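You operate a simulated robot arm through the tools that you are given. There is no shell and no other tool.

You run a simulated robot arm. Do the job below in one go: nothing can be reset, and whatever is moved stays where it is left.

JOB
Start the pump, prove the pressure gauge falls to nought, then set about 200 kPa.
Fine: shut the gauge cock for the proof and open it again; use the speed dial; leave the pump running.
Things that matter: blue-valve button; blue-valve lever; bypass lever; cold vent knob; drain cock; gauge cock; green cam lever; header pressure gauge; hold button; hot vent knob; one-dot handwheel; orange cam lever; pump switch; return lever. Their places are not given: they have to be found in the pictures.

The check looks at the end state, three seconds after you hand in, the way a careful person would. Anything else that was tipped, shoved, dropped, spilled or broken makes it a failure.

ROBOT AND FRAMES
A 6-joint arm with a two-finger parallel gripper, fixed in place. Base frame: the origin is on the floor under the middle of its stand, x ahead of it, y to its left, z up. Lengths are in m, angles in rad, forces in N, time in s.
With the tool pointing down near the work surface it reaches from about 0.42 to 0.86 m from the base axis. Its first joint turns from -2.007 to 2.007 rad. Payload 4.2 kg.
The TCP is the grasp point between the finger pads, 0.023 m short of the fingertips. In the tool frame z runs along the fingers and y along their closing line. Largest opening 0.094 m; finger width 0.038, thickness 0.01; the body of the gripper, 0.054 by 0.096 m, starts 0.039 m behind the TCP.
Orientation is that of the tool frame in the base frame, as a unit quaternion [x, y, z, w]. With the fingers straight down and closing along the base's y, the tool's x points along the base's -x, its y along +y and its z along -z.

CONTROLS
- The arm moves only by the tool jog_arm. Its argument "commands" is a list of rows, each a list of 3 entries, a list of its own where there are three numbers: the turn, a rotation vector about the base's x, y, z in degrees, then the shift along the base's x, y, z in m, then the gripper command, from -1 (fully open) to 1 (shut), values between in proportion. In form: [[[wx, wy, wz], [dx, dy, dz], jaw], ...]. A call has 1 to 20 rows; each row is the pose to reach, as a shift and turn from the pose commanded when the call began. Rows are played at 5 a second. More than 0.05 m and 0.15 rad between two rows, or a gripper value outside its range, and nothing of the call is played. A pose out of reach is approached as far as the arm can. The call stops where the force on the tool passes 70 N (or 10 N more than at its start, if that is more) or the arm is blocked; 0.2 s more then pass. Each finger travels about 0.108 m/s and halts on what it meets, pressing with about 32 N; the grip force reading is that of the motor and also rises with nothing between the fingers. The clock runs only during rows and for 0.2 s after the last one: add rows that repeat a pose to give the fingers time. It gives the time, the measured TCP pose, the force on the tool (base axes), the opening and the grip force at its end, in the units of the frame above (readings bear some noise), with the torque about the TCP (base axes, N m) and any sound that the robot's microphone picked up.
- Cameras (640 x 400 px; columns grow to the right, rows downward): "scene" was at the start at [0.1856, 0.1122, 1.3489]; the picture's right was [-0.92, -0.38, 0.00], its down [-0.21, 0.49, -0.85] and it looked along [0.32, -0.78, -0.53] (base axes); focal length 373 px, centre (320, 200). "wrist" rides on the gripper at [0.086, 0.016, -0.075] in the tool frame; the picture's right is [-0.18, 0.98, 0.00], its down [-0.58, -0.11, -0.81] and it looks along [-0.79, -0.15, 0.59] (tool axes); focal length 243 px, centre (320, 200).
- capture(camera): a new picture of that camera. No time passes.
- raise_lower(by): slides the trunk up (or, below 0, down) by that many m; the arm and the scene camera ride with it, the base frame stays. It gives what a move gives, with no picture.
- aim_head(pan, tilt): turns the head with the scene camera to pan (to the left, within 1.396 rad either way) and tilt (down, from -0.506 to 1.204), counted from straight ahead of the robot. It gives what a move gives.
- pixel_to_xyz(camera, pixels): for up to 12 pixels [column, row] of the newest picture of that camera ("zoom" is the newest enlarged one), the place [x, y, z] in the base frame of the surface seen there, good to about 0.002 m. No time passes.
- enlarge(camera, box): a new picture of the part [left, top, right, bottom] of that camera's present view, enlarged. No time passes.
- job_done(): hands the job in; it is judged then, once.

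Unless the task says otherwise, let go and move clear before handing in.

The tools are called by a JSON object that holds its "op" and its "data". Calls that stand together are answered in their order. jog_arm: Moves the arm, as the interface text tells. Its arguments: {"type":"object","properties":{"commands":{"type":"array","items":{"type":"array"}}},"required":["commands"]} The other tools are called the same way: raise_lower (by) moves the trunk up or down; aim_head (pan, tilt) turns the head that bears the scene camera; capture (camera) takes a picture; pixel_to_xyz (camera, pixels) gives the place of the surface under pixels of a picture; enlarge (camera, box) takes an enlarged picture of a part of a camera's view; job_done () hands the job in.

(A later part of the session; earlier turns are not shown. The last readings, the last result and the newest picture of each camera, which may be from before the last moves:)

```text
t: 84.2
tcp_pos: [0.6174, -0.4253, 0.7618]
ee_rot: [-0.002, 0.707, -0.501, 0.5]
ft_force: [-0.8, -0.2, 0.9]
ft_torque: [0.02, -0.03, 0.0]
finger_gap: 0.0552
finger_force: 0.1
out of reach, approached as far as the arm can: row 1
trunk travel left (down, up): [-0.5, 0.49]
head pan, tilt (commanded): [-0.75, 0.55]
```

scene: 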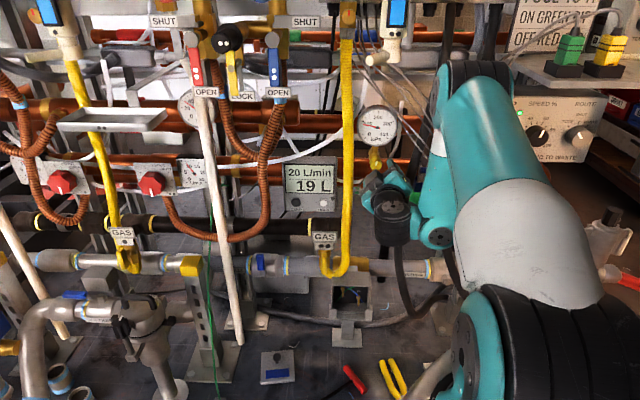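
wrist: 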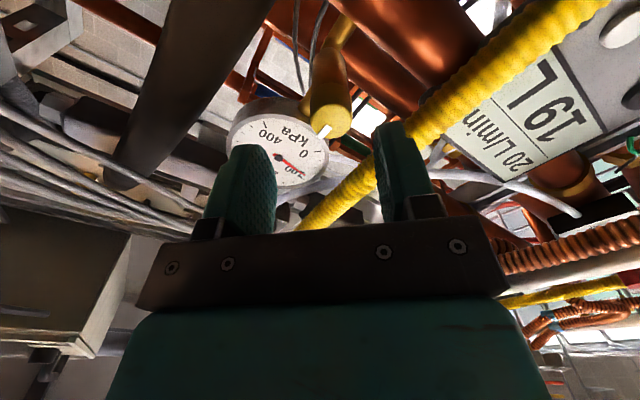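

Now swing the tool direction right and up by about 31° about the wrist point (away from the cock and cables), to pass through joint alignment.

{"op": "jog_arm", "data": {"commands": [[[-3.4, -3.4, -4], [-0.0107, -0.009, 0.0167], -0.17], [[-6.8, -6.8, -8], [-0.0229, -0.0162, 0.0332], -0.17], [[-10.2, -10.2, -12], [-0.0365, -0.0215, 0.0493], -0.17], [[-13.6, -13.6, -16], [-0.0513, -0.0249, 0.0648], -0.17], [[-17, -17, -20], [-0.067, -0.0264, 0.0796], -0.17], [[-17, -17, -20], [-0.067, -0.0264, 0.0796], -0.17], [[-17, -17, -20], [-0.067, -0.0264, 0.0796], -0.17]]}}

{"op": "capture", "data": {"camera": "scene"}}

{"op": "enlarge", "data": {"camera": "scene", "box": [360, 120, 500, 260]}}

```text
t: 85.8
tcp_pos: [0.5599, -0.4913, 0.8639]
ee_rot: [-0.119, -0.535, 0.671, -0.499]
ft_force: [0.2, 0.0, 0.3]
ft_torque: [0.02, -0.04, 0.01]
finger_gap: 0.0551
finger_force: 0.0
out of reach, approached as far as the arm can: row 4, 5, 6, 7
trunk travel left (down, up): [-0.5, 0.49]
head pan, tilt (commanded): [-0.75, 0.55]
```

```text
taken
```

scene: 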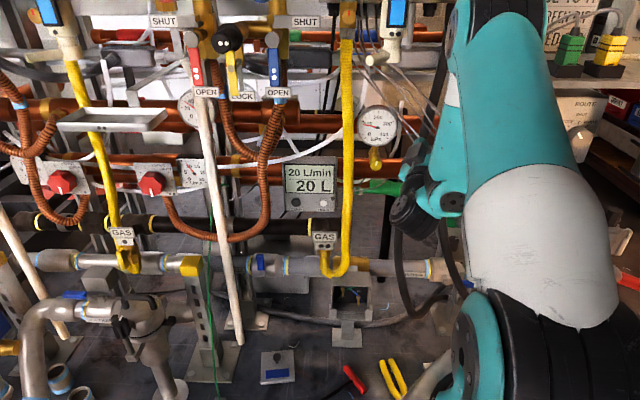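

```text
2.86 times, centred on (430, 190) of scene
```

zoom: 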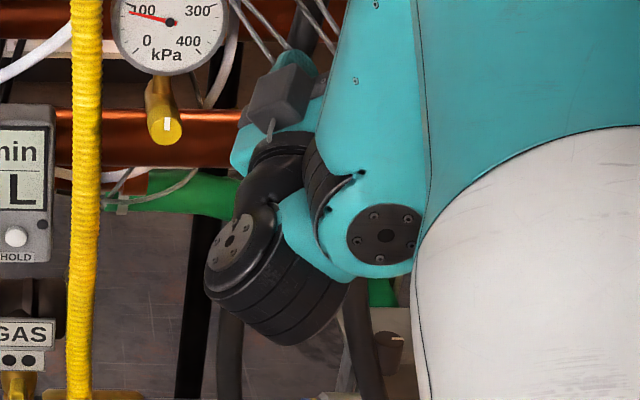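

The tool now points right/up and the drum leans further; orientation is reached though position was approximate. I'll retreat 4 cm, then raise the trunk 0.1 for more elbow room before circling the direction around below.

{"op": "jog_arm", "data": {"commands": [[[0, 0, 0], [-0.01, 0.01, -0.01], -0.17], [[0, 0, 0], [-0.02, 0.02, -0.02], -0.17], [[0, 0, 0], [-0.028, 0.028, -0.03], -0.17], [[0, 0, 0], [-0.028, 0.028, -0.03], -0.17]]}}

```text
t: 86.8
tcp_pos: [0.5479, -0.4983, 0.8574]
ee_rot: [-0.12, -0.535, 0.671, -0.499]
ft_force: [0.0, 0.8, -0.4]
ft_torque: [0.01, 0.04, 0.01]
finger_gap: 0.0551
finger_force: 0.1
out of reach, approached as far as the arm can: row 1, 2, 3, 4
trunk travel left (down, up): [-0.5, 0.49]
head pan, tilt (commanded): [-0.75, 0.55]
```

Still constrained. I'll measure the hub axis and drum axis now to see on which side of the hub axis the tool lies.

{"op": "capture", "data": {"camera": "scene"}}

{"op": "enlarge", "data": {"camera": "scene", "box": [380, 160, 490, 250]}}

```text
taken
```

scene: 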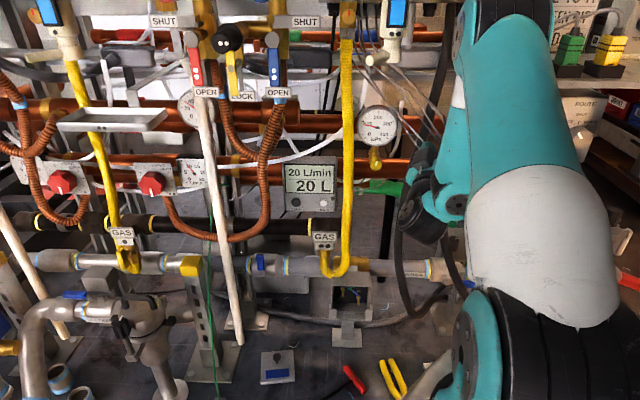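

```text
4.44 times, centred on (435, 205) of scene
```

zoom: 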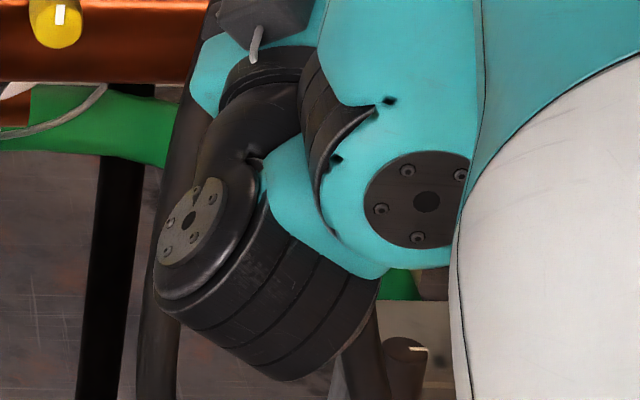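

{"op": "pixel_to_xyz", "data": {"camera": "zoom", "pixels": [[385, 200], [445, 195], [420, 170], [410, 235], [425, 205], [172, 245], [210, 200], [185, 205], [200, 235], [190, 220], [240, 330], [300, 280]]}}

```text
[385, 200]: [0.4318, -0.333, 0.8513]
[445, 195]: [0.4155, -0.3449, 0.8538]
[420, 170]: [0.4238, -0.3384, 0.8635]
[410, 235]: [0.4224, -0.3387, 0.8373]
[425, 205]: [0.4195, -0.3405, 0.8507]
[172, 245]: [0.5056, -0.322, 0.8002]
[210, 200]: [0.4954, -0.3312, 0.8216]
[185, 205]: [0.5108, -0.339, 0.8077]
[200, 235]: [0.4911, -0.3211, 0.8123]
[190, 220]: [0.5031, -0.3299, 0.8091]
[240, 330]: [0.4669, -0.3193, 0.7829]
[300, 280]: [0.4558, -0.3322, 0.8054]
```

The tool has in fact crossed to the right/up side of the hub axis (27° off it). Now circle it clockwise: first to the right and level, wrist pulled back so that the tips stay 8 cm clear of the cables.

{"op": "jog_arm", "data": {"commands": [[[5.7, 1.6, -1.9], [-0.012, 0.0015, -0.0168], -0.17], [[11.4, 3.2, -3.8], [-0.024, 0.003, -0.0336], -0.17], [[17.1, 4.8, -5.7], [-0.036, 0.0045, -0.0504], -0.17], [[22.7, 6.5, -7.6], [-0.048, 0.006, -0.067], -0.17], [[22.7, 6.5, -7.6], [-0.048, 0.006, -0.067], -0.17], [[22.7, 6.5, -7.6], [-0.048, 0.006, -0.067], -0.17]]}}

{"op": "capture", "data": {"camera": "scene"}}

{"op": "enlarge", "data": {"camera": "scene", "box": [360, 140, 500, 280]}}

```text
t: 88.2
tcp_pos: [0.4995, -0.4925, 0.7917]
ee_rot: [0.213, 0.674, -0.59, 0.39]
ft_force: [-0.5, 0.1, 0.2]
ft_torque: [-0.01, 0.01, 0.04]
finger_gap: 0.0549
finger_force: 0.1
trunk travel left (down, up): [-0.5, 0.49]
head pan, tilt (commanded): [-0.75, 0.55]
```

```text
taken
```

scene: 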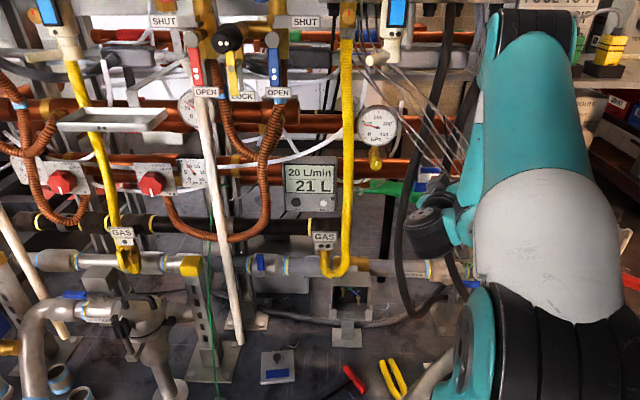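

```text
2.86 times, centred on (430, 210) of scene
```

zoom: 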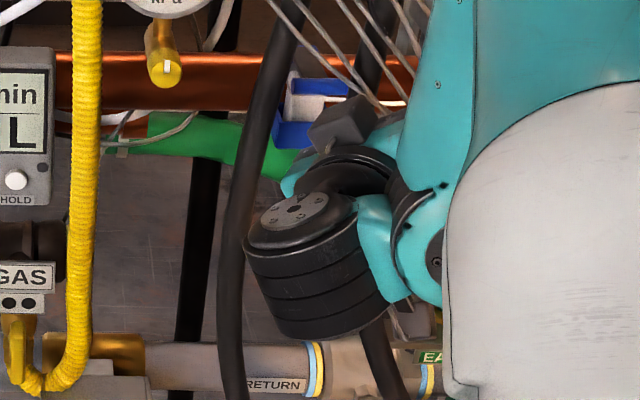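

That went cleanly, with the drum now almost upright. Before pitching down I check the thick black hoses near the gripper.

{"op": "pixel_to_xyz", "data": {"camera": "scene", "pixels": [[402, 215], [412, 165], [432, 110], [442, 60], [400, 260], [420, 300], [448, 30], [470, 90], [460, 285], [455, 140], [440, 150], [480, 110]]}}

{"op": "capture", "data": {"camera": "wrist"}}

```text
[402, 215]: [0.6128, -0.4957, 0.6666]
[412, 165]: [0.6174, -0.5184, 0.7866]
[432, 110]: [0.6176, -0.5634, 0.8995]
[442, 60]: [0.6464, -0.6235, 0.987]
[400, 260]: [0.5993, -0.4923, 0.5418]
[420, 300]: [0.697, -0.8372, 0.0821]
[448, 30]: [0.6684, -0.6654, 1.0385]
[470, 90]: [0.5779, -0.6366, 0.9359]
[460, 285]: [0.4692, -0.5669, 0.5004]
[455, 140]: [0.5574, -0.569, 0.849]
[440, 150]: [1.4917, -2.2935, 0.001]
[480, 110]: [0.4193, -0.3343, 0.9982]
```

```text
taken
```

wrist: 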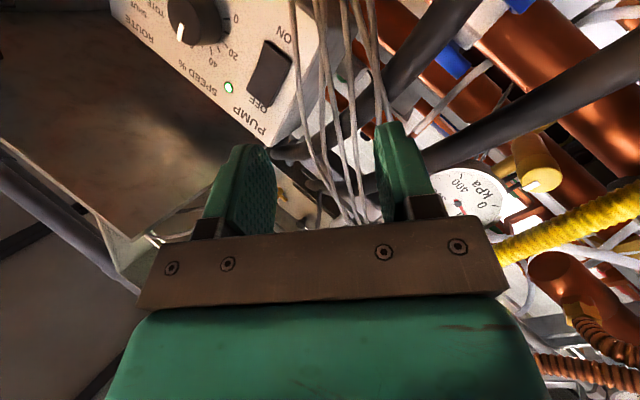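

The black hose passes at about (0.617,-0.52,0.79), so I must keep the wrist camera away from the right side of the cock. Next: pitch the tool down 20° here (tips stay in free space).

{"op": "jog_arm", "data": {"commands": [[[6.4, 1.83, 0.63], [0.001, 0.003, -0.0235], -0.17], [[12.8, 3.67, 1.27], [0.002, 0.008, -0.047], -0.17], [[19.2, 5.5, 1.9], [0.0036, 0.0138, -0.0701], -0.17], [[19.2, 5.5, 1.9], [0.0036, 0.0138, -0.0701], -0.17], [[19.2, 5.5, 1.9], [0.0036, 0.0138, -0.0701], -0.17]]}}

{"op": "capture", "data": {"camera": "scene"}}

{"op": "enlarge", "data": {"camera": "scene", "box": [360, 140, 500, 280]}}

```text
t: 89.4
tcp_pos: [0.4848, -0.4664, 0.7163]
ee_rot: [0.233, 0.784, -0.473, 0.327]
ft_force: [-0.3, -0.8, -0.1]
ft_torque: [0.03, 0.02, -0.02]
finger_gap: 0.055
finger_force: 0.0
out of reach, approached as far as the arm can: row 3, 4, 5
trunk travel left (down, up): [-0.5, 0.49]
head pan, tilt (commanded): [-0.75, 0.55]
```

```text
taken
```

scene: 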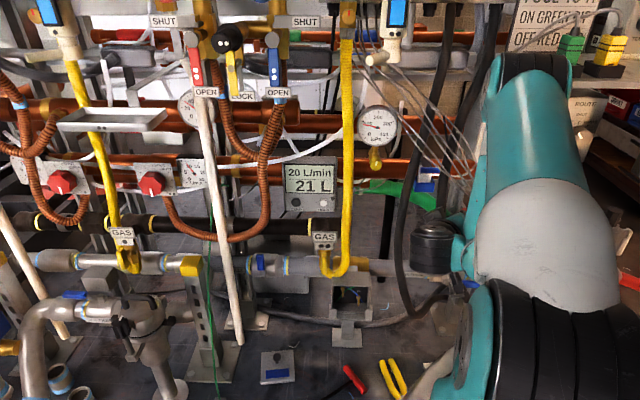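

```text
2.86 times, centred on (430, 210) of scene
```

zoom: 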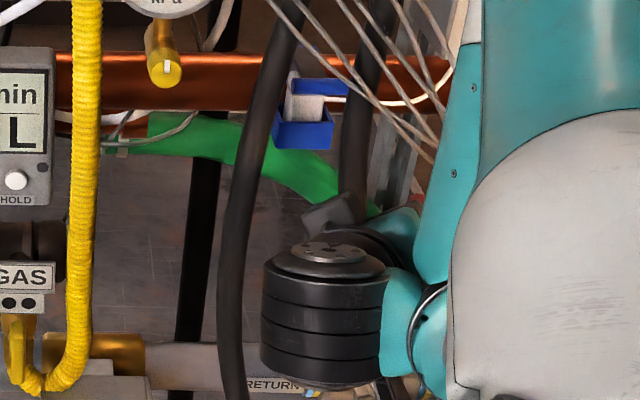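

I've worked out the wrist: the hand sat in a cramped solution family with the forearm vertical. The cure is to pitch/yaw the tool away on the home side, give the forearm a forward slope, and only then level it at the cock. First return to the previous level direction.

{"op": "jog_arm", "data": {"commands": [[[-4.8, -1.4, -0.5], [0.004, -0.007, 0.019], -0.17], [[-9.6, -2.8, -1.0], [0.008, -0.014, 0.038], -0.17], [[-14.4, -4.1, -1.4], [0.012, -0.02, 0.057], -0.17], [[-19.2, -5.5, -1.9], [0.0147, -0.0261, 0.0754], -0.17], [[-19.2, -5.5, -1.9], [0.0147, -0.0261, 0.0754], -0.17]]}}

```text
t: 90.6
tcp_pos: [0.4997, -0.4912, 0.7915]
ee_rot: [0.213, 0.673, -0.592, 0.39]
ft_force: [0.4, -0.8, -0.5]
ft_torque: [0.0, 0.01, -0.01]
finger_gap: 0.0548
finger_force: 0.0
trunk travel left (down, up): [-0.5, 0.49]
head pan, tilt (commanded): [-0.75, 0.55]
```

Back at the level, right-pointing pose without a flag. Now swing the heading left through alignment to about -18°, wrist point fixed, all in free space.

{"op": "jog_arm", "data": {"commands": [[[0, 0, 8], [0.0262, 0.0096, 0], -0.17], [[0, 0, 16], [0.0509, 0.0227, 0], -0.17], [[0, 0, 24], [0.0735, 0.0391, 0], -0.17], [[0, 0, 32], [0.0935, 0.0585, 0], -0.17], [[0, 0, 40], [0.1107, 0.0805, 0], -0.17], [[0, 0, 48], [0.1247, 0.1046, 0], -0.17], [[0, 0, 56], [0.1351, 0.1305, 0], -0.17], [[0, 0, 56], [0.1351, 0.1305, 0], -0.17]]}}

{"op": "capture", "data": {"camera": "scene"}}

{"op": "enlarge", "data": {"camera": "scene", "box": [340, 140, 480, 280]}}

```text
t: 92.4
tcp_pos: [0.6339, -0.3588, 0.7896]
ee_rot: [-0.13, 0.694, -0.338, 0.622]
ft_force: [-0.9, 0.6, -0.5]
ft_torque: [0.01, 0.0, 0.02]
finger_gap: 0.0549
finger_force: 0.0
trunk travel left (down, up): [-0.5, 0.49]
head pan, tilt (commanded): [-0.75, 0.55]
```

```text
taken
```

scene: 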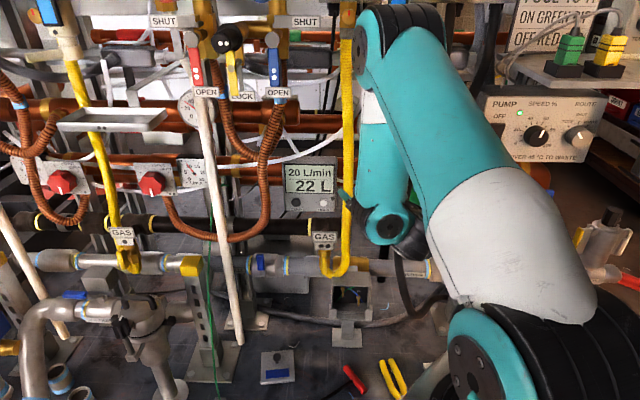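

```text
2.86 times, centred on (410, 210) of scene
```

zoom: 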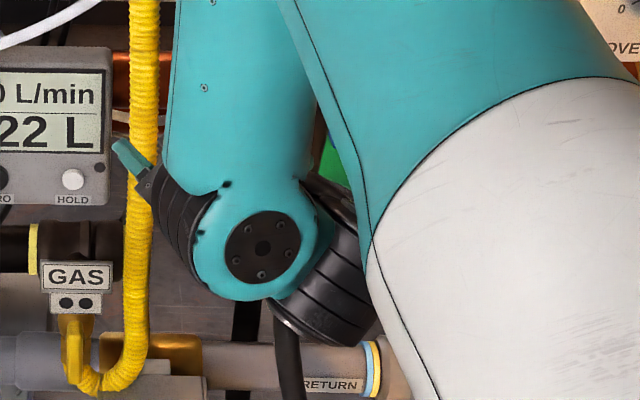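

The drum has swung to the lower right of the hub — a different, roomier wrist arrangement — and all unflagged. Turn the heading back to -45° from here and look.

{"op": "jog_arm", "data": {"commands": [[[0, 0, -7], [-0.009, -0.0226, 0], -0.17], [[0, 0, -14], [-0.0208, -0.0438, 0], -0.17], [[0, 0, -21], [-0.035, -0.0639, 0], -0.17], [[0, 0, -27], [-0.0487, -0.0799, 0], -0.17], [[0, 0, -27], [-0.0487, -0.0799, 0], -0.17]]}}

{"op": "capture", "data": {"camera": "scene"}}

{"op": "enlarge", "data": {"camera": "scene", "box": [340, 140, 480, 280]}}

```text
t: 93.6
tcp_pos: [0.5856, -0.4411, 0.7912]
ee_rot: [0.038, 0.705, -0.475, 0.525]
ft_force: [-1.0, 0.2, 0.3]
ft_torque: [0.0, -0.02, 0.02]
finger_gap: 0.0549
finger_force: 0.1
trunk travel left (down, up): [-0.5, 0.49]
head pan, tilt (commanded): [-0.75, 0.55]
```

```text
taken
```

scene: 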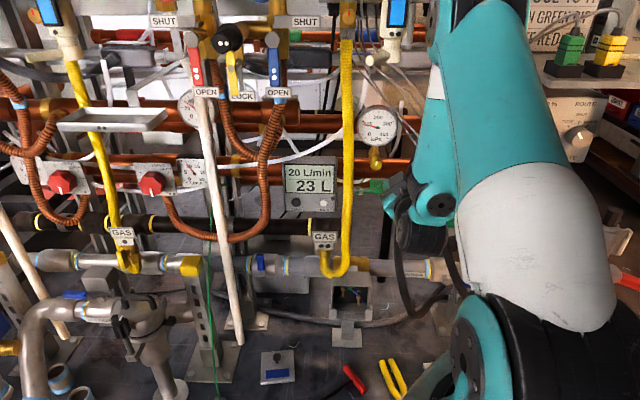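

```text
2.86 times, centred on (410, 210) of scene
```

zoom: 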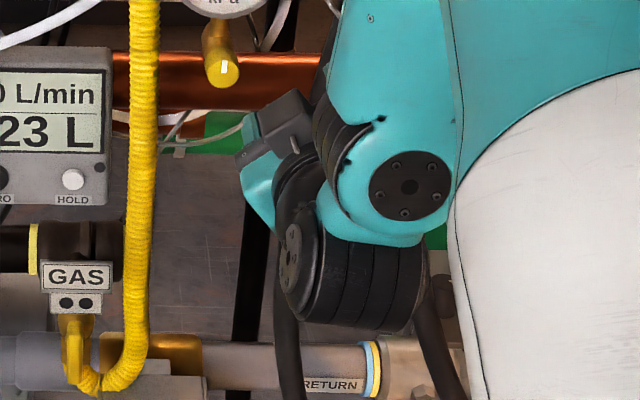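

Excellent: level at -45° heading with the drum hanging below the hub — a comfortable arrangement. Now roll the tool back so that the camera is underneath, and line up in front of the knob.

{"op": "jog_arm", "data": {"commands": [[[5.5, -5.5, 0], [0.01, 0.002, -0.0055], -0.17], [[11, -11, 0], [0.02, 0.004, -0.011], -0.17], [[16.5, -16.5, 0], [0.03, 0.006, -0.0166], -0.17], [[22, -22, 0], [0.04, 0.008, -0.0222], -0.17], [[27.6, -27.6, 0], [0.0511, 0.01, -0.0277], -0.17], [[27.6, -27.6, 0], [0.0511, 0.01, -0.0277], -0.17]]}}

{"op": "jog_arm", "data": {"commands": [[[0, 0, 0], [0.0085, -0.0085, 0], -0.17], [[0, 0, 0], [0.017, -0.017, 0], -0.17], [[0, 0, 0], [0.0255, -0.0255, 0], -0.17], [[0, 0, 0], [0.0255, -0.0255, 0], -0.17]]}}

{"op": "capture", "data": {"camera": "wrist"}}

```text
t: 95.0
tcp_pos: [0.6363, -0.4305, 0.7624]
ee_rot: [0.272, 0.653, -0.272, 0.653]
ft_force: [-0.6, -0.4, -0.1]
ft_torque: [-0.01, -0.04, 0.0]
finger_gap: 0.0554
finger_force: 0.0
trunk travel left (down, up): [-0.5, 0.49]
head pan, tilt (commanded): [-0.75, 0.55]
```

```text
t: 96.0
tcp_pos: [0.6621, -0.4548, 0.7622]
ee_rot: [0.269, 0.652, -0.272, 0.655]
ft_force: [-0.1, 0.1, -0.2]
ft_torque: [-0.03, -0.01, -0.01]
finger_gap: 0.0551
finger_force: 0.2
trunk travel left (down, up): [-0.5, 0.49]
head pan, tilt (commanded): [-0.75, 0.55]
```

```text
taken
```

wrist: 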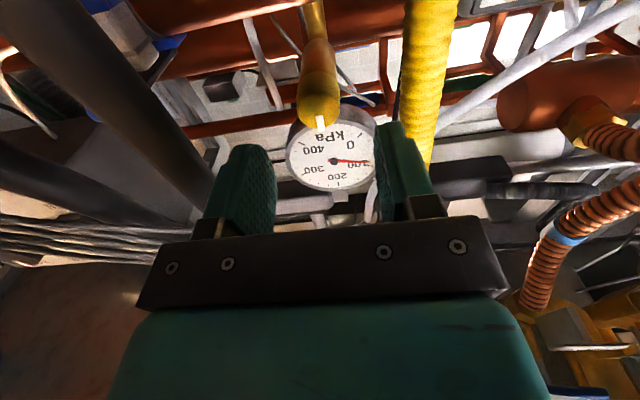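

No limit flagged this time, knob centred at (318,100). Go on in to the grasp depth.

{"op": "jog_arm", "data": {"commands": [[[0, 0, 0], [0.0085, -0.0085, 0.0005], -0.17], [[0, 0, 0], [0.017, -0.017, 0.001], -0.17], [[0, 0, 0], [0.0255, -0.0255, 0.0013], -0.17], [[0, 0, 0], [0.032, -0.032, 0.0013], -0.17], [[0, 0, 0], [0.0376, -0.0376, 0.0013], -0.17], [[0, 0, 0], [0.0376, -0.0376, 0.0013], -0.17]]}}

{"op": "capture", "data": {"camera": "wrist"}}

{"op": "capture", "data": {"camera": "scene"}}

{"op": "enlarge", "data": {"camera": "scene", "box": [320, 80, 440, 200]}}

```text
t: 97.4
tcp_pos: [0.6601, -0.459, 0.7589]
ee_rot: [0.27, 0.652, -0.273, 0.654]
ft_force: [-0.4, 0.2, -0.1]
ft_torque: [0.0, 0.0, -0.02]
finger_gap: 0.0552
finger_force: 0.1
out of reach, approached as far as the arm can: row 1, 2, 3, 4, 5, 6
trunk travel left (down, up): [-0.5, 0.49]
head pan, tilt (commanded): [-0.75, 0.55]
```

```text
taken
```

wrist: 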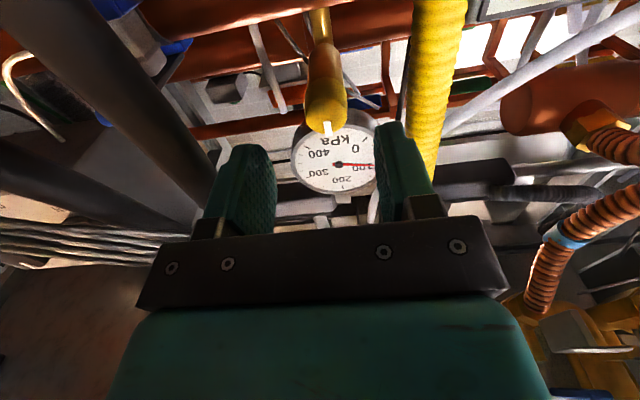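

```text
taken
```

scene: 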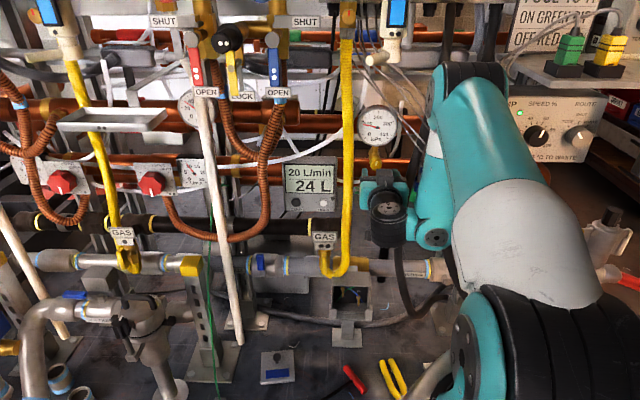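

```text
3.33 times, centred on (380, 140) of scene
```

zoom: 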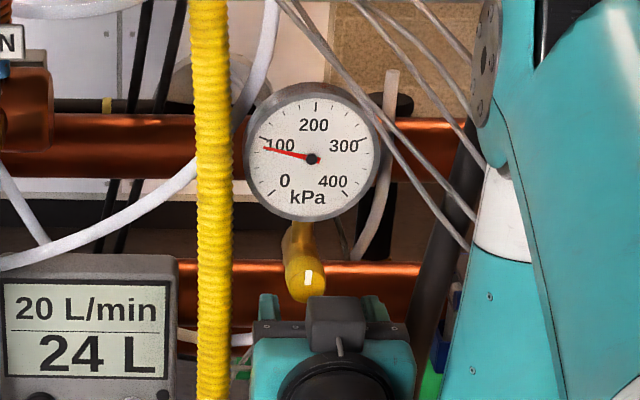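

It slipped back into the cramped family (drum upright) when I rolled near alignment. The robust way: pitch the tool down 45° here (drum swings under the hub), then gain forearm slope, and pitch back up. I nudge the trunk 1 cm first to resync the commanded pose.

{"op": "raise_lower", "data": {"by": 0.01}}

{"op": "jog_arm", "data": {"commands": [[[0, 0, 0], [-0.006, 0.006, 0], -0.17], [[5.3, 5.3, 0], [-0.0072, 0.0072, -0.0243], -0.17], [[10.6, 10.6, 0], [-0.0108, 0.0108, -0.0481], -0.17], [[15.9, 15.9, 0], [-0.0168, 0.0168, -0.071], -0.17], [[21.2, 21.2, 0], [-0.0249, 0.0249, -0.0927], -0.17], [[26.5, 26.5, 0], [-0.0352, 0.0352, -0.1126], -0.17], [[31.8, 31.8, 0], [-0.0474, 0.0474, -0.1304], -0.17], [[31.8, 31.8, 0], [-0.0474, 0.0474, -0.1304], -0.17]]}}

{"op": "capture", "data": {"camera": "scene"}}

{"op": "enlarge", "data": {"camera": "scene", "box": [340, 120, 480, 260]}}

```text
t: 98.0
tcp_pos: [0.6608, -0.4588, 0.7691]
ee_rot: [0.269, 0.653, -0.271, 0.654]
ft_force: [0.0, -0.3, -0.3]
ft_torque: [-0.01, -0.01, -0.02]
finger_gap: 0.055
finger_force: 0.1
trunk travel left (down, up): [-0.51, 0.48]
head pan, tilt (commanded): [-0.75, 0.55]
```

```text
t: 99.8
tcp_pos: [0.575, -0.3664, 0.6697]
ee_rot: [0.311, 0.796, -0.182, 0.487]
ft_force: [0.7, -1.1, 0.2]
ft_torque: [0.01, 0.0, -0.01]
finger_gap: 0.0552
finger_force: 0.0
out of reach, approached as far as the arm can: row 1, 2, 3, 4, 5, 6, 7, 8
trunk travel left (down, up): [-0.51, 0.48]
head pan, tilt (commanded): [-0.75, 0.55]
```

```text
taken
```

scene: 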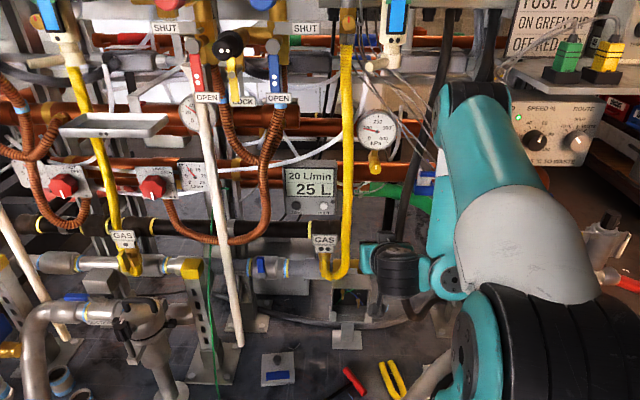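

```text
2.86 times, centred on (410, 190) of scene
```

zoom: 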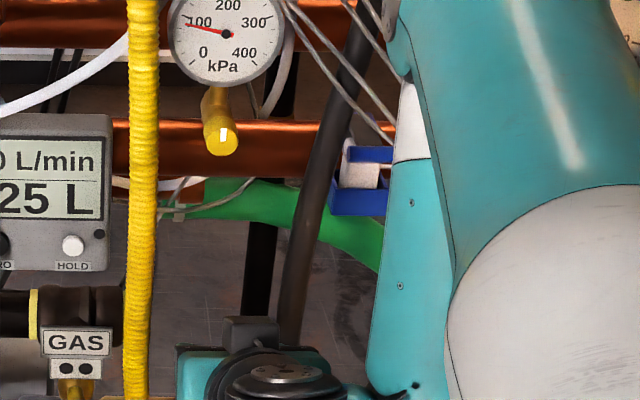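

The wrist is stuck near alignment. I'll re-sync, level the tool again, and then first swing the heading well to the left (away from alignment) before pitching down.

{"op": "raise_lower", "data": {"by": -0.01}}

{"op": "jog_arm", "data": {"commands": [[[-4.8, -4.8, -0.7], [0.0154, -0.0162, 0.0235], -0.17], [[-9.6, -9.6, -1.4], [0.0308, -0.0324, 0.047], -0.17], [[-14.4, -14.4, -2.2], [0.0462, -0.0486, 0.0705], -0.17], [[-19.3, -19.3, -2.9], [0.0617, -0.0647, 0.094], -0.17], [[-19.3, -19.3, -2.9], [0.0617, -0.0647, 0.094], -0.17]]}}

```text
t: 100.4
tcp_pos: [0.5745, -0.3661, 0.6596]
ee_rot: [0.312, 0.795, -0.183, 0.488]
ft_force: [0.0, -0.4, -1.3]
ft_torque: [0.02, 0.01, -0.03]
finger_gap: 0.0551
finger_force: 0.1
trunk travel left (down, up): [-0.5, 0.49]
head pan, tilt (commanded): [-0.75, 0.55]
```

```text
t: 101.6
tcp_pos: [0.637, -0.43, 0.7552]
ee_rot: [0.271, 0.652, -0.269, 0.655]
ft_force: [0.7, -0.1, 0.4]
ft_torque: [0.01, 0.0, -0.01]
finger_gap: 0.055
finger_force: 0.1
trunk travel left (down, up): [-0.5, 0.49]
head pan, tilt (commanded): [-0.75, 0.55]
```

Level and unflagged at (0.637,-0.43,0.755). Swing heading left to -5° about the wrist point.

{"op": "jog_arm", "data": {"commands": [[[0, 0, 8], [0.0183, 0.021, 0], -0.17], [[0, 0, 16], [0.0335, 0.0444, 0], -0.17], [[0, 0, 24], [0.0453, 0.0697, 0], -0.17], [[0, 0, 32], [0.0535, 0.0964, 0], -0.17], [[0, 0, 40], [0.0578, 0.124, 0], -0.17], [[0, 0, 40], [0.0578, 0.124, 0], -0.17]]}}

{"op": "capture", "data": {"camera": "scene"}}

{"op": "enlarge", "data": {"camera": "scene", "box": [340, 120, 480, 260]}}

```text
t: 103.0
tcp_pos: [0.6944, -0.3061, 0.7536]
ee_rot: [0.031, 0.707, -0.028, 0.706]
ft_force: [0.0, -0.3, 0.9]
ft_torque: [0.0, 0.0, 0.0]
finger_gap: 0.0549
finger_force: 0.1
trunk travel left (down, up): [-0.5, 0.49]
head pan, tilt (commanded): [-0.75, 0.55]
```

```text
taken
```

scene: 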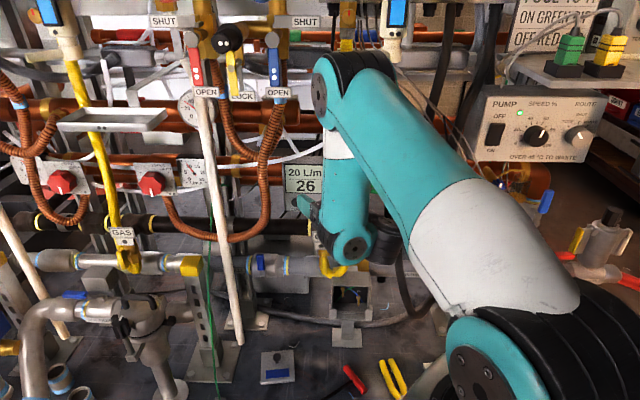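

```text
2.86 times, centred on (410, 190) of scene
```

zoom: 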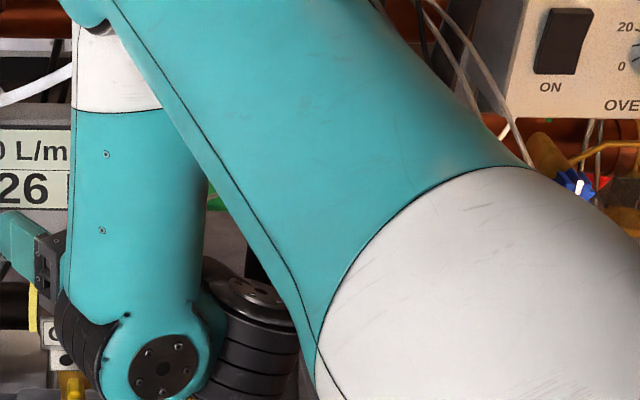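

The drum is now on the far (right) side of the hub. Turn the heading back to -45° while pulling the wrist back a little, as in the successful dance, and check.

{"op": "jog_arm", "data": {"commands": [[[0, 0, -8], [-0.013, -0.0298, 0.0073], -0.17], [[0, 0, -16], [-0.0303, -0.0588, 0.0146], -0.17], [[0, 0, -24], [-0.0513, -0.0863, 0.0218], -0.17], [[0, 0, -32], [-0.0756, -0.112, 0.0291], -0.17], [[0, 0, -40], [-0.103, -0.1353, 0.0364], -0.17], [[0, 0, -40], [-0.103, -0.1353, 0.0364], -0.17]]}}

{"op": "capture", "data": {"camera": "scene"}}

{"op": "enlarge", "data": {"camera": "scene", "box": [340, 120, 480, 260]}}

```text
t: 104.4
tcp_pos: [0.5902, -0.443, 0.7905]
ee_rot: [0.271, 0.653, -0.269, 0.654]
ft_force: [0.2, 0.5, -0.1]
ft_torque: [0.04, 0.0, 0.0]
finger_gap: 0.055
finger_force: 0.0
trunk travel left (down, up): [-0.5, 0.49]
head pan, tilt (commanded): [-0.75, 0.55]
```

```text
taken
```

scene: 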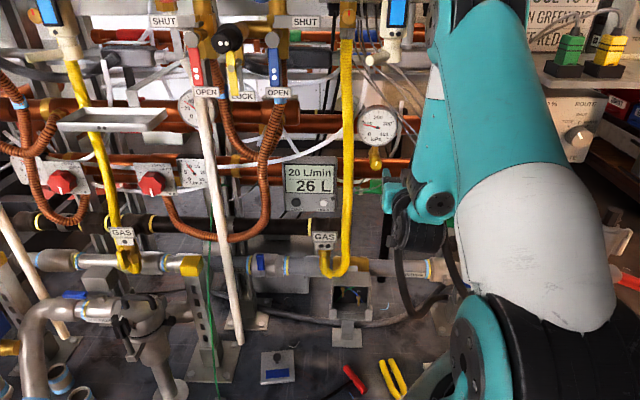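

```text
2.86 times, centred on (410, 190) of scene
```

zoom: 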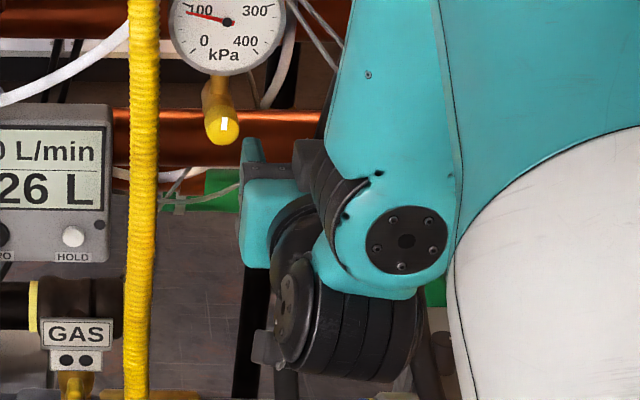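

Now level at -45° with the camera below and the drum hanging under the hub — good. I increase the bend by pitching down 30° about the wrist point.

{"op": "jog_arm", "data": {"commands": [[[5.3, 5.3, 0], [-0.0012, 0.0012, -0.0261], -0.17], [[10.6, 10.6, 0], [-0.0048, 0.0048, -0.0518], -0.17], [[15.9, 15.9, 0], [-0.0108, 0.0108, -0.0765], -0.17], [[21.2, 21.2, 0], [-0.0189, 0.0189, -0.1], -0.17], [[21.2, 21.2, 0], [-0.0189, 0.0189, -0.1], -0.17]]}}

{"op": "capture", "data": {"camera": "scene"}}

{"op": "enlarge", "data": {"camera": "scene", "box": [340, 120, 480, 260]}}

```text
t: 105.6
tcp_pos: [0.5716, -0.4234, 0.6917]
ee_rot: [0.332, 0.801, -0.19, 0.461]
ft_force: [-0.3, -0.7, 0.0]
ft_torque: [0.0, -0.03, 0.0]
finger_gap: 0.0548
finger_force: 0.0
out of reach, approached as far as the arm can: row 2, 3
trunk travel left (down, up): [-0.5, 0.49]
head pan, tilt (commanded): [-0.75, 0.55]
```

```text
taken
```

scene: 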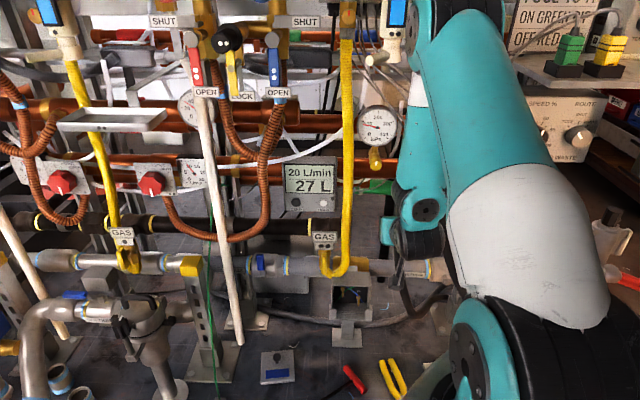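

```text
2.86 times, centred on (410, 190) of scene
```

zoom: 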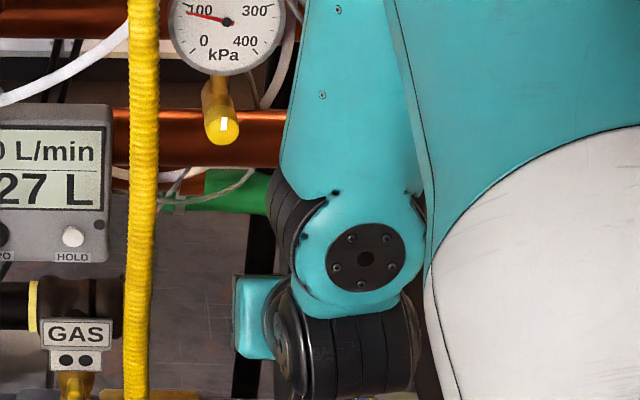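

Pitch −30° reached and the drum hangs straight below the hub. Now shift the wrist forward 7 cm at this pitch, then pitch back up to level.

{"op": "jog_arm", "data": {"commands": [[[0, 0, 0], [0.0175, -0.004, -0.004], -0.17], [[0, 0, 0], [0.035, -0.008, -0.008], -0.17], [[0, 0, 0], [0.0525, -0.012, -0.012], -0.17], [[0, 0, 0], [0.07, -0.016, -0.015], -0.17], [[0, 0, 0], [0.07, -0.016, -0.015], -0.17]]}}

{"op": "jog_arm", "data": {"commands": [[[-5.3, -5.3, 0], [0.0081, -0.0081, 0.0235], -0.17], [[-10.6, -10.6, 0], [0.0141, -0.0141, 0.0482], -0.17], [[-15.9, -15.9, 0], [0.0177, -0.0177, 0.0739], -0.17], [[-21.2, -21.2, 0], [0.0189, -0.0189, 0.1], -0.17], [[-21.2, -21.2, 0], [0.0189, -0.0189, 0.1], -0.17]]}}

{"op": "capture", "data": {"camera": "scene"}}

{"op": "enlarge", "data": {"camera": "scene", "box": [340, 100, 480, 240]}}

```text
t: 106.8
tcp_pos: [0.642, -0.44, 0.6752]
ee_rot: [0.333, 0.8, -0.191, 0.462]
ft_force: [-0.7, 0.4, -0.1]
ft_torque: [0.01, -0.01, 0.01]
finger_gap: 0.055
finger_force: 0.1
trunk travel left (down, up): [-0.5, 0.49]
head pan, tilt (commanded): [-0.75, 0.55]
```

```text
t: 108.0
tcp_pos: [0.6618, -0.4572, 0.7764]
ee_rot: [0.271, 0.654, -0.269, 0.653]
ft_force: [0.8, -0.7, 0.1]
ft_torque: [-0.01, 0.0, 0.0]
finger_gap: 0.055
finger_force: 0.1
trunk travel left (down, up): [-0.5, 0.49]
head pan, tilt (commanded): [-0.75, 0.55]
```

```text
taken
```

scene: 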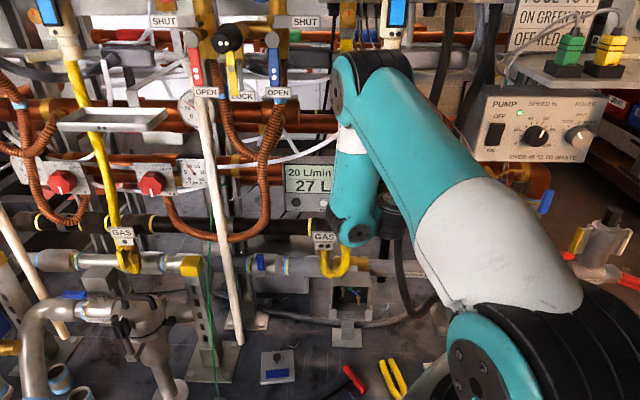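

```text
2.86 times, centred on (410, 170) of scene
```

zoom: 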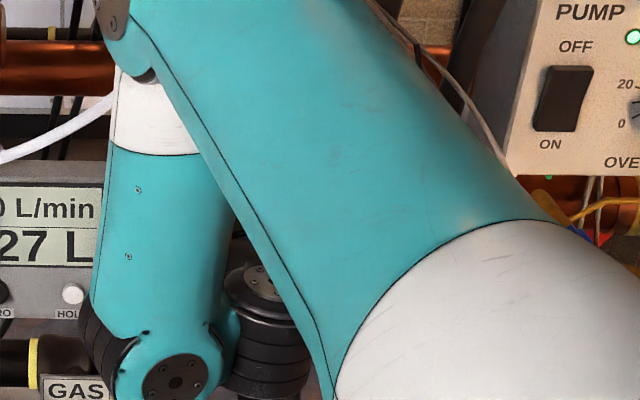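

Level at (0.6618,-0.4572,0.7764) without a flag, now with the drum on the right of the hub. Lower to knob height and advance in small steps.

{"op": "jog_arm", "data": {"commands": [[[0, 0, 0], [0.003, -0.002, -0.0065], -0.17], [[0, 0, 0], [0.006, -0.005, -0.0129], -0.17], [[0, 0, 0], [0.012, -0.011, -0.0129], -0.17], [[0, 0, 0], [0.018, -0.017, -0.0129], -0.17], [[0, 0, 0], [0.018, -0.017, -0.0129], -0.17]]}}

{"op": "capture", "data": {"camera": "wrist"}}

```text
t: 109.2
tcp_pos: [0.6804, -0.4749, 0.7618]
ee_rot: [0.271, 0.653, -0.27, 0.653]
ft_force: [-0.2, 0.5, -0.6]
ft_torque: [0.0, 0.0, 0.01]
finger_gap: 0.055
finger_force: 0.1
trunk travel left (down, up): [-0.5, 0.49]
head pan, tilt (commanded): [-0.75, 0.55]
```

```text
taken
```

wrist: 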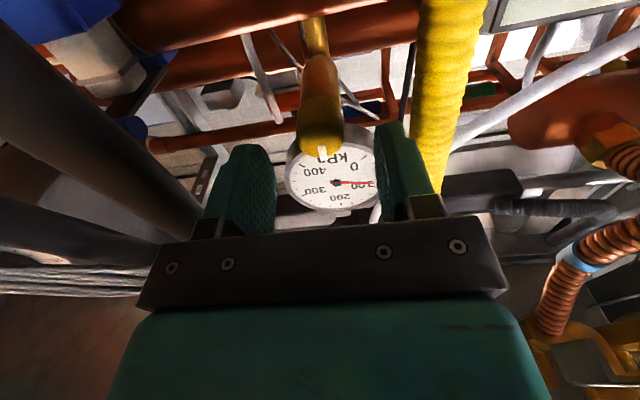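

We're past the old limit (np −0.817) with the knob centred. Advance the last 2.6 cm.

{"op": "jog_arm", "data": {"commands": [[[0, 0, 0], [0.005, -0.005, 0.0006], -0.17], [[0, 0, 0], [0.01, -0.01, 0.0012], -0.17], [[0, 0, 0], [0.0145, -0.0145, 0.0017], -0.17], [[0, 0, 0], [0.0185, -0.0185, 0.0017], -0.17], [[0, 0, 0], [0.0185, -0.0185, 0.0017], -0.17]]}}

{"op": "capture", "data": {"camera": "wrist"}}

{"op": "aim_head", "data": {"pan": -0.85, "tilt": 0.4}}

{"op": "capture", "data": {"camera": "scene"}}

```text
t: 110.4
tcp_pos: [0.7, -0.4931, 0.7643]
ee_rot: [0.271, 0.653, -0.27, 0.653]
ft_force: [0.2, -0.7, -0.5]
ft_torque: [-0.01, -0.05, 0.02]
finger_gap: 0.0549
finger_force: 0.1
trunk travel left (down, up): [-0.5, 0.49]
head pan, tilt (commanded): [-0.75, 0.55]
```

```text
taken
```

wrist: 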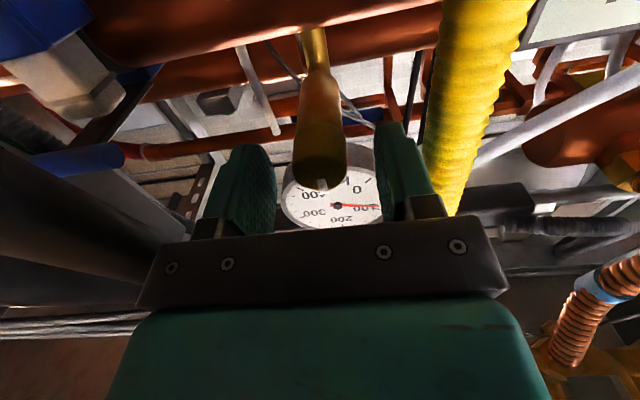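

```text
t: 111.1
tcp_pos: [0.6972, -0.4933, 0.7631]
ee_rot: [0.271, 0.653, -0.269, 0.654]
ft_force: [0.2, 0.1, -0.8]
ft_torque: [-0.01, -0.02, -0.02]
finger_gap: 0.055
finger_force: 0.0
trunk travel left (down, up): [-0.5, 0.49]
head pan, tilt (commanded): [-0.85, 0.4]
```

```text
taken
```

scene: 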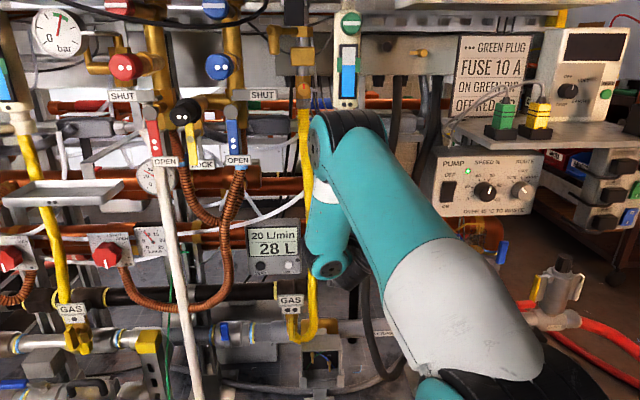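

The knob sits between the open jaws (wrist (320,165)). Before closing, I check the elbow's distance to the tap handle.

{"op": "pixel_to_xyz", "data": {"camera": "scene", "pixels": [[345, 120], [318, 135], [322, 190], [315, 220], [330, 265], [347, 100], [375, 115], [300, 60]]}}

{"op": "enlarge", "data": {"camera": "scene", "box": [260, 60, 420, 160]}}

{"op": "enlarge", "data": {"camera": "wrist", "box": [240, 100, 440, 225]}}

```text
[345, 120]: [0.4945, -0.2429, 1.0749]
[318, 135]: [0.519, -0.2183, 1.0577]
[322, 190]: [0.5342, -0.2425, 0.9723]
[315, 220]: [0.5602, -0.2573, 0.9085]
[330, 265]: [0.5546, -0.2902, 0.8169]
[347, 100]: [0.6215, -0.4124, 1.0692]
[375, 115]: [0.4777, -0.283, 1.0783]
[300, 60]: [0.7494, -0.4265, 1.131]
```

```text
4.00 times, centred on (340, 110) of scene
```

zoom: 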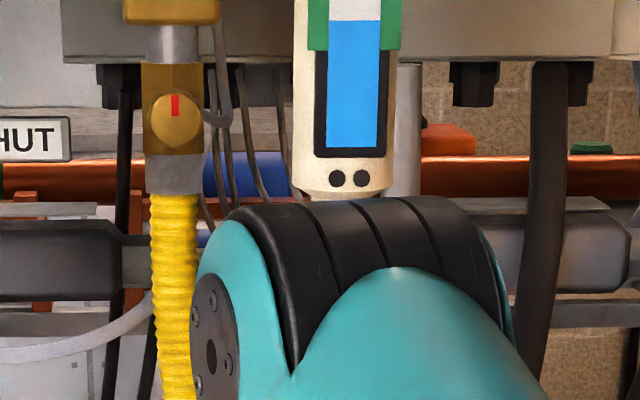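

```text
3.20 times, centred on (340, 162) of wrist
```

zoom: 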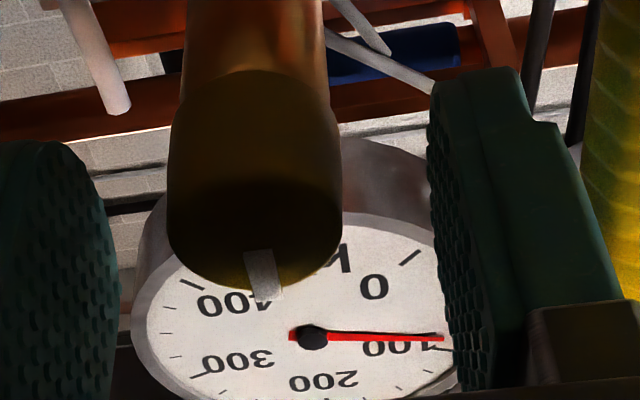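

Everything is clear; the gauge reads about 88 kPa in the wrist view. Close the jaws on the knob.

{"op": "jog_arm", "data": {"commands": [[[0, 0, 0], [0, 0, 0], 0.1], [[0, 0, 0], [0, 0, 0], 0.3], [[0, 0, 0], [0, 0, 0], 1], [[0, 0, 0], [0, 0, 0], 1], [[0, 0, 0], [0, 0, 0], 1]]}}

{"op": "enlarge", "data": {"camera": "wrist", "box": [240, 100, 440, 225]}}

```text
t: 112.3
tcp_pos: [0.699, -0.4931, 0.7632]
ee_rot: [0.27, 0.653, -0.27, 0.654]
ft_force: [0.2, 0.3, -0.1]
ft_torque: [-0.17, -0.14, -0.09]
finger_gap: 0.0273
finger_force: 44.4
trunk travel left (down, up): [-0.5, 0.49]
head pan, tilt (commanded): [-0.85, 0.4]
```

```text
3.20 times, centred on (340, 162) of wrist
```

zoom: 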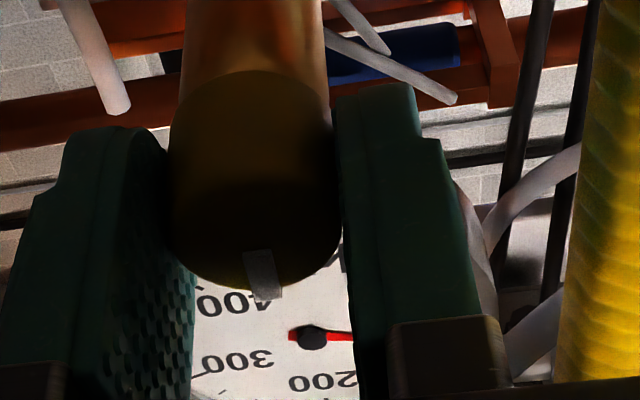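

Gripped cleanly (gap 27 mm, no side forces). Try turning clockwise (as seen from the front) by 12° and watch the torque.

{"op": "jog_arm", "data": {"commands": [[[4.2, -4.2, 0], [0, 0, 0], 1], [[8.5, -8.5, 0], [0, 0, 0], 1], [[8.5, -8.5, 0], [0, 0, 0], 1]]}}

{"op": "enlarge", "data": {"camera": "wrist", "box": [240, 100, 440, 225]}}

```text
t: 113.1
tcp_pos: [0.6982, -0.4929, 0.7638]
ee_rot: [0.338, 0.621, -0.2, 0.678]
ft_force: [-4.9, 2.4, -0.2]
ft_torque: [-0.23, -0.21, 0.13]
finger_gap: 0.0271
finger_force: 44.8
trunk travel left (down, up): [-0.5, 0.49]
head pan, tilt (commanded): [-0.85, 0.4]
```

```text
3.20 times, centred on (340, 162) of wrist
```

zoom: 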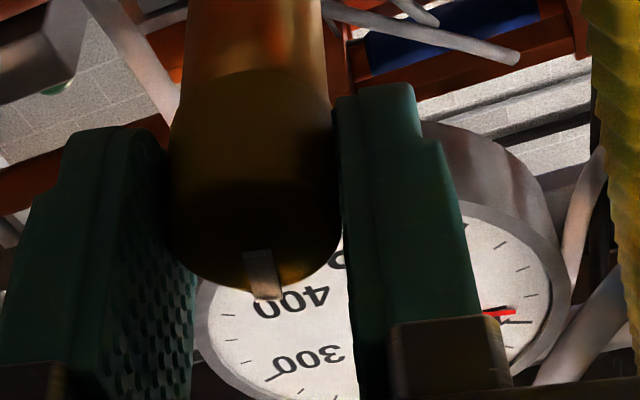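

The knob turns with the jaws, almost no torque. Continue clockwise to 45°.

{"op": "jog_arm", "data": {"commands": [[[4.7, -4.7, 0], [0, 0, 0], 1], [[9.4, -9.4, 0], [0, 0, 0], 1], [[14.1, -14.1, 0], [0, 0, 0], 1], [[18.8, -18.8, 0], [0, 0, 0], 1], [[23.3, -23.3, 0], [0, 0, 0], 1], [[23.3, -23.3, 0], [0, 0, 0], 1]]}}

{"op": "capture", "data": {"camera": "wrist"}}

{"op": "capture", "data": {"camera": "scene"}}

```text
t: 114.5
tcp_pos: [0.6978, -0.4947, 0.7633]
ee_rot: [0.502, 0.499, 0.0, 0.706]
ft_force: [-11.6, -4.6, -5.5]
ft_torque: [0.29, 0.37, 0.5]
finger_gap: 0.0273
finger_force: 45.2
trunk travel left (down, up): [-0.5, 0.49]
head pan, tilt (commanded): [-0.85, 0.4]
```

```text
taken
```

wrist: 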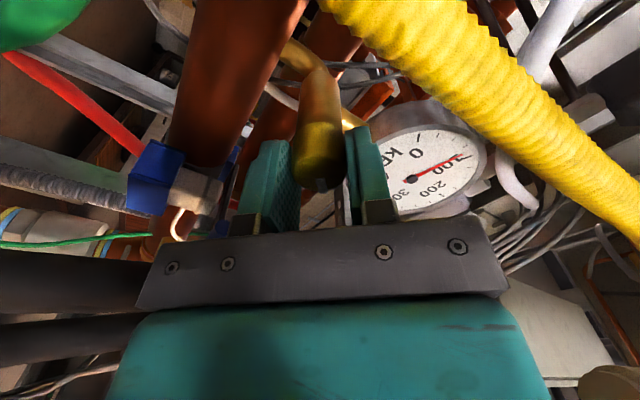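

```text
taken
```

scene: 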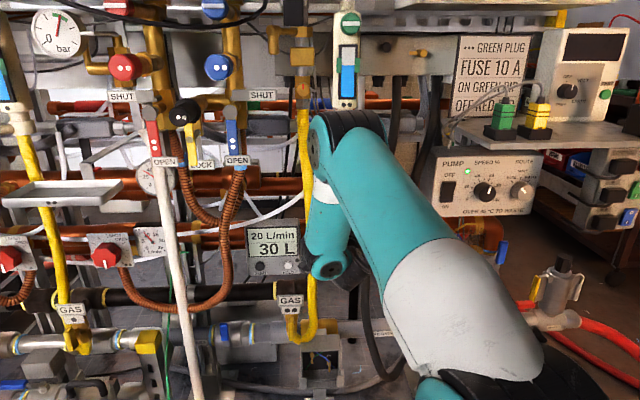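

At 45° the gauge still shows about 90–100 kPa and forces are small. Continue to 90°.

{"op": "jog_arm", "data": {"commands": [[[5.3, -5.3, 0], [0, 0, 0], 1], [[10.6, -10.6, 0], [0, 0, 0], 1], [[15.9, -15.9, 0], [0, 0, 0], 1], [[21.2, -21.2, 0], [0, 0, 0], 1], [[21.2, -21.2, 0], [0, 0, 0], 1]]}}

{"op": "capture", "data": {"camera": "wrist"}}

```text
t: 115.7
tcp_pos: [0.6984, -0.4941, 0.7617]
ee_rot: [0.613, 0.353, 0.183, 0.682]
ft_force: [-16.1, -8.2, -13.9]
ft_torque: [-0.24, -0.17, 0.17]
finger_gap: 0.0272
finger_force: 44.9
trunk travel left (down, up): [-0.5, 0.49]
head pan, tilt (commanded): [-0.85, 0.4]
```

```text
taken
```

wrist: 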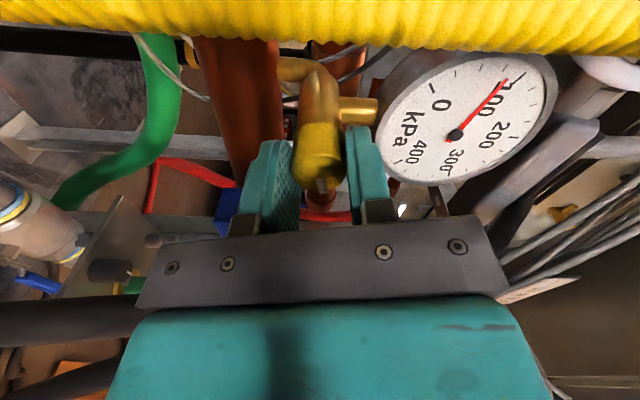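

At 75°, gauge just under 100. Turn the last 15°.

{"op": "jog_arm", "data": {"commands": [[[3.6, -3.6, 0], [0, 0, 0.001], 1], [[7.2, -7.2, 0], [0.0005, 0.0005, 0.001], 1], [[10.6, -10.6, 0], [0.0005, 0.0005, 0.001], 1], [[10.6, -10.6, 0], [0.0005, 0.0005, 0.001], 1]]}}

{"op": "capture", "data": {"camera": "wrist"}}

```text
t: 116.7
tcp_pos: [0.6978, -0.494, 0.762]
ee_rot: [0.656, 0.27, 0.269, 0.652]
ft_force: [-21.5, -12.7, -27.5]
ft_torque: [-0.57, -0.21, 0.57]
finger_gap: 0.0274
finger_force: 45.1
trunk travel left (down, up): [-0.5, 0.49]
head pan, tilt (commanded): [-0.85, 0.4]
```

```text
taken
```

wrist: 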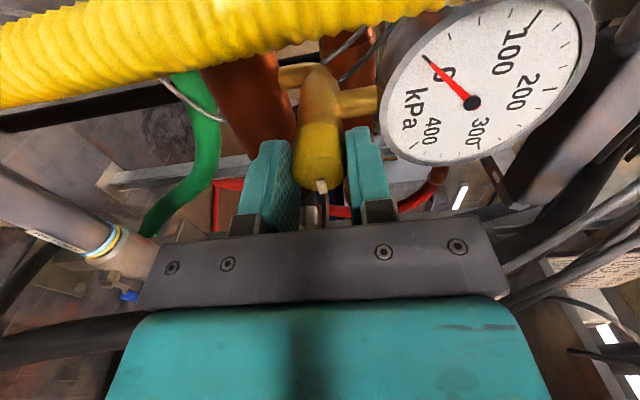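

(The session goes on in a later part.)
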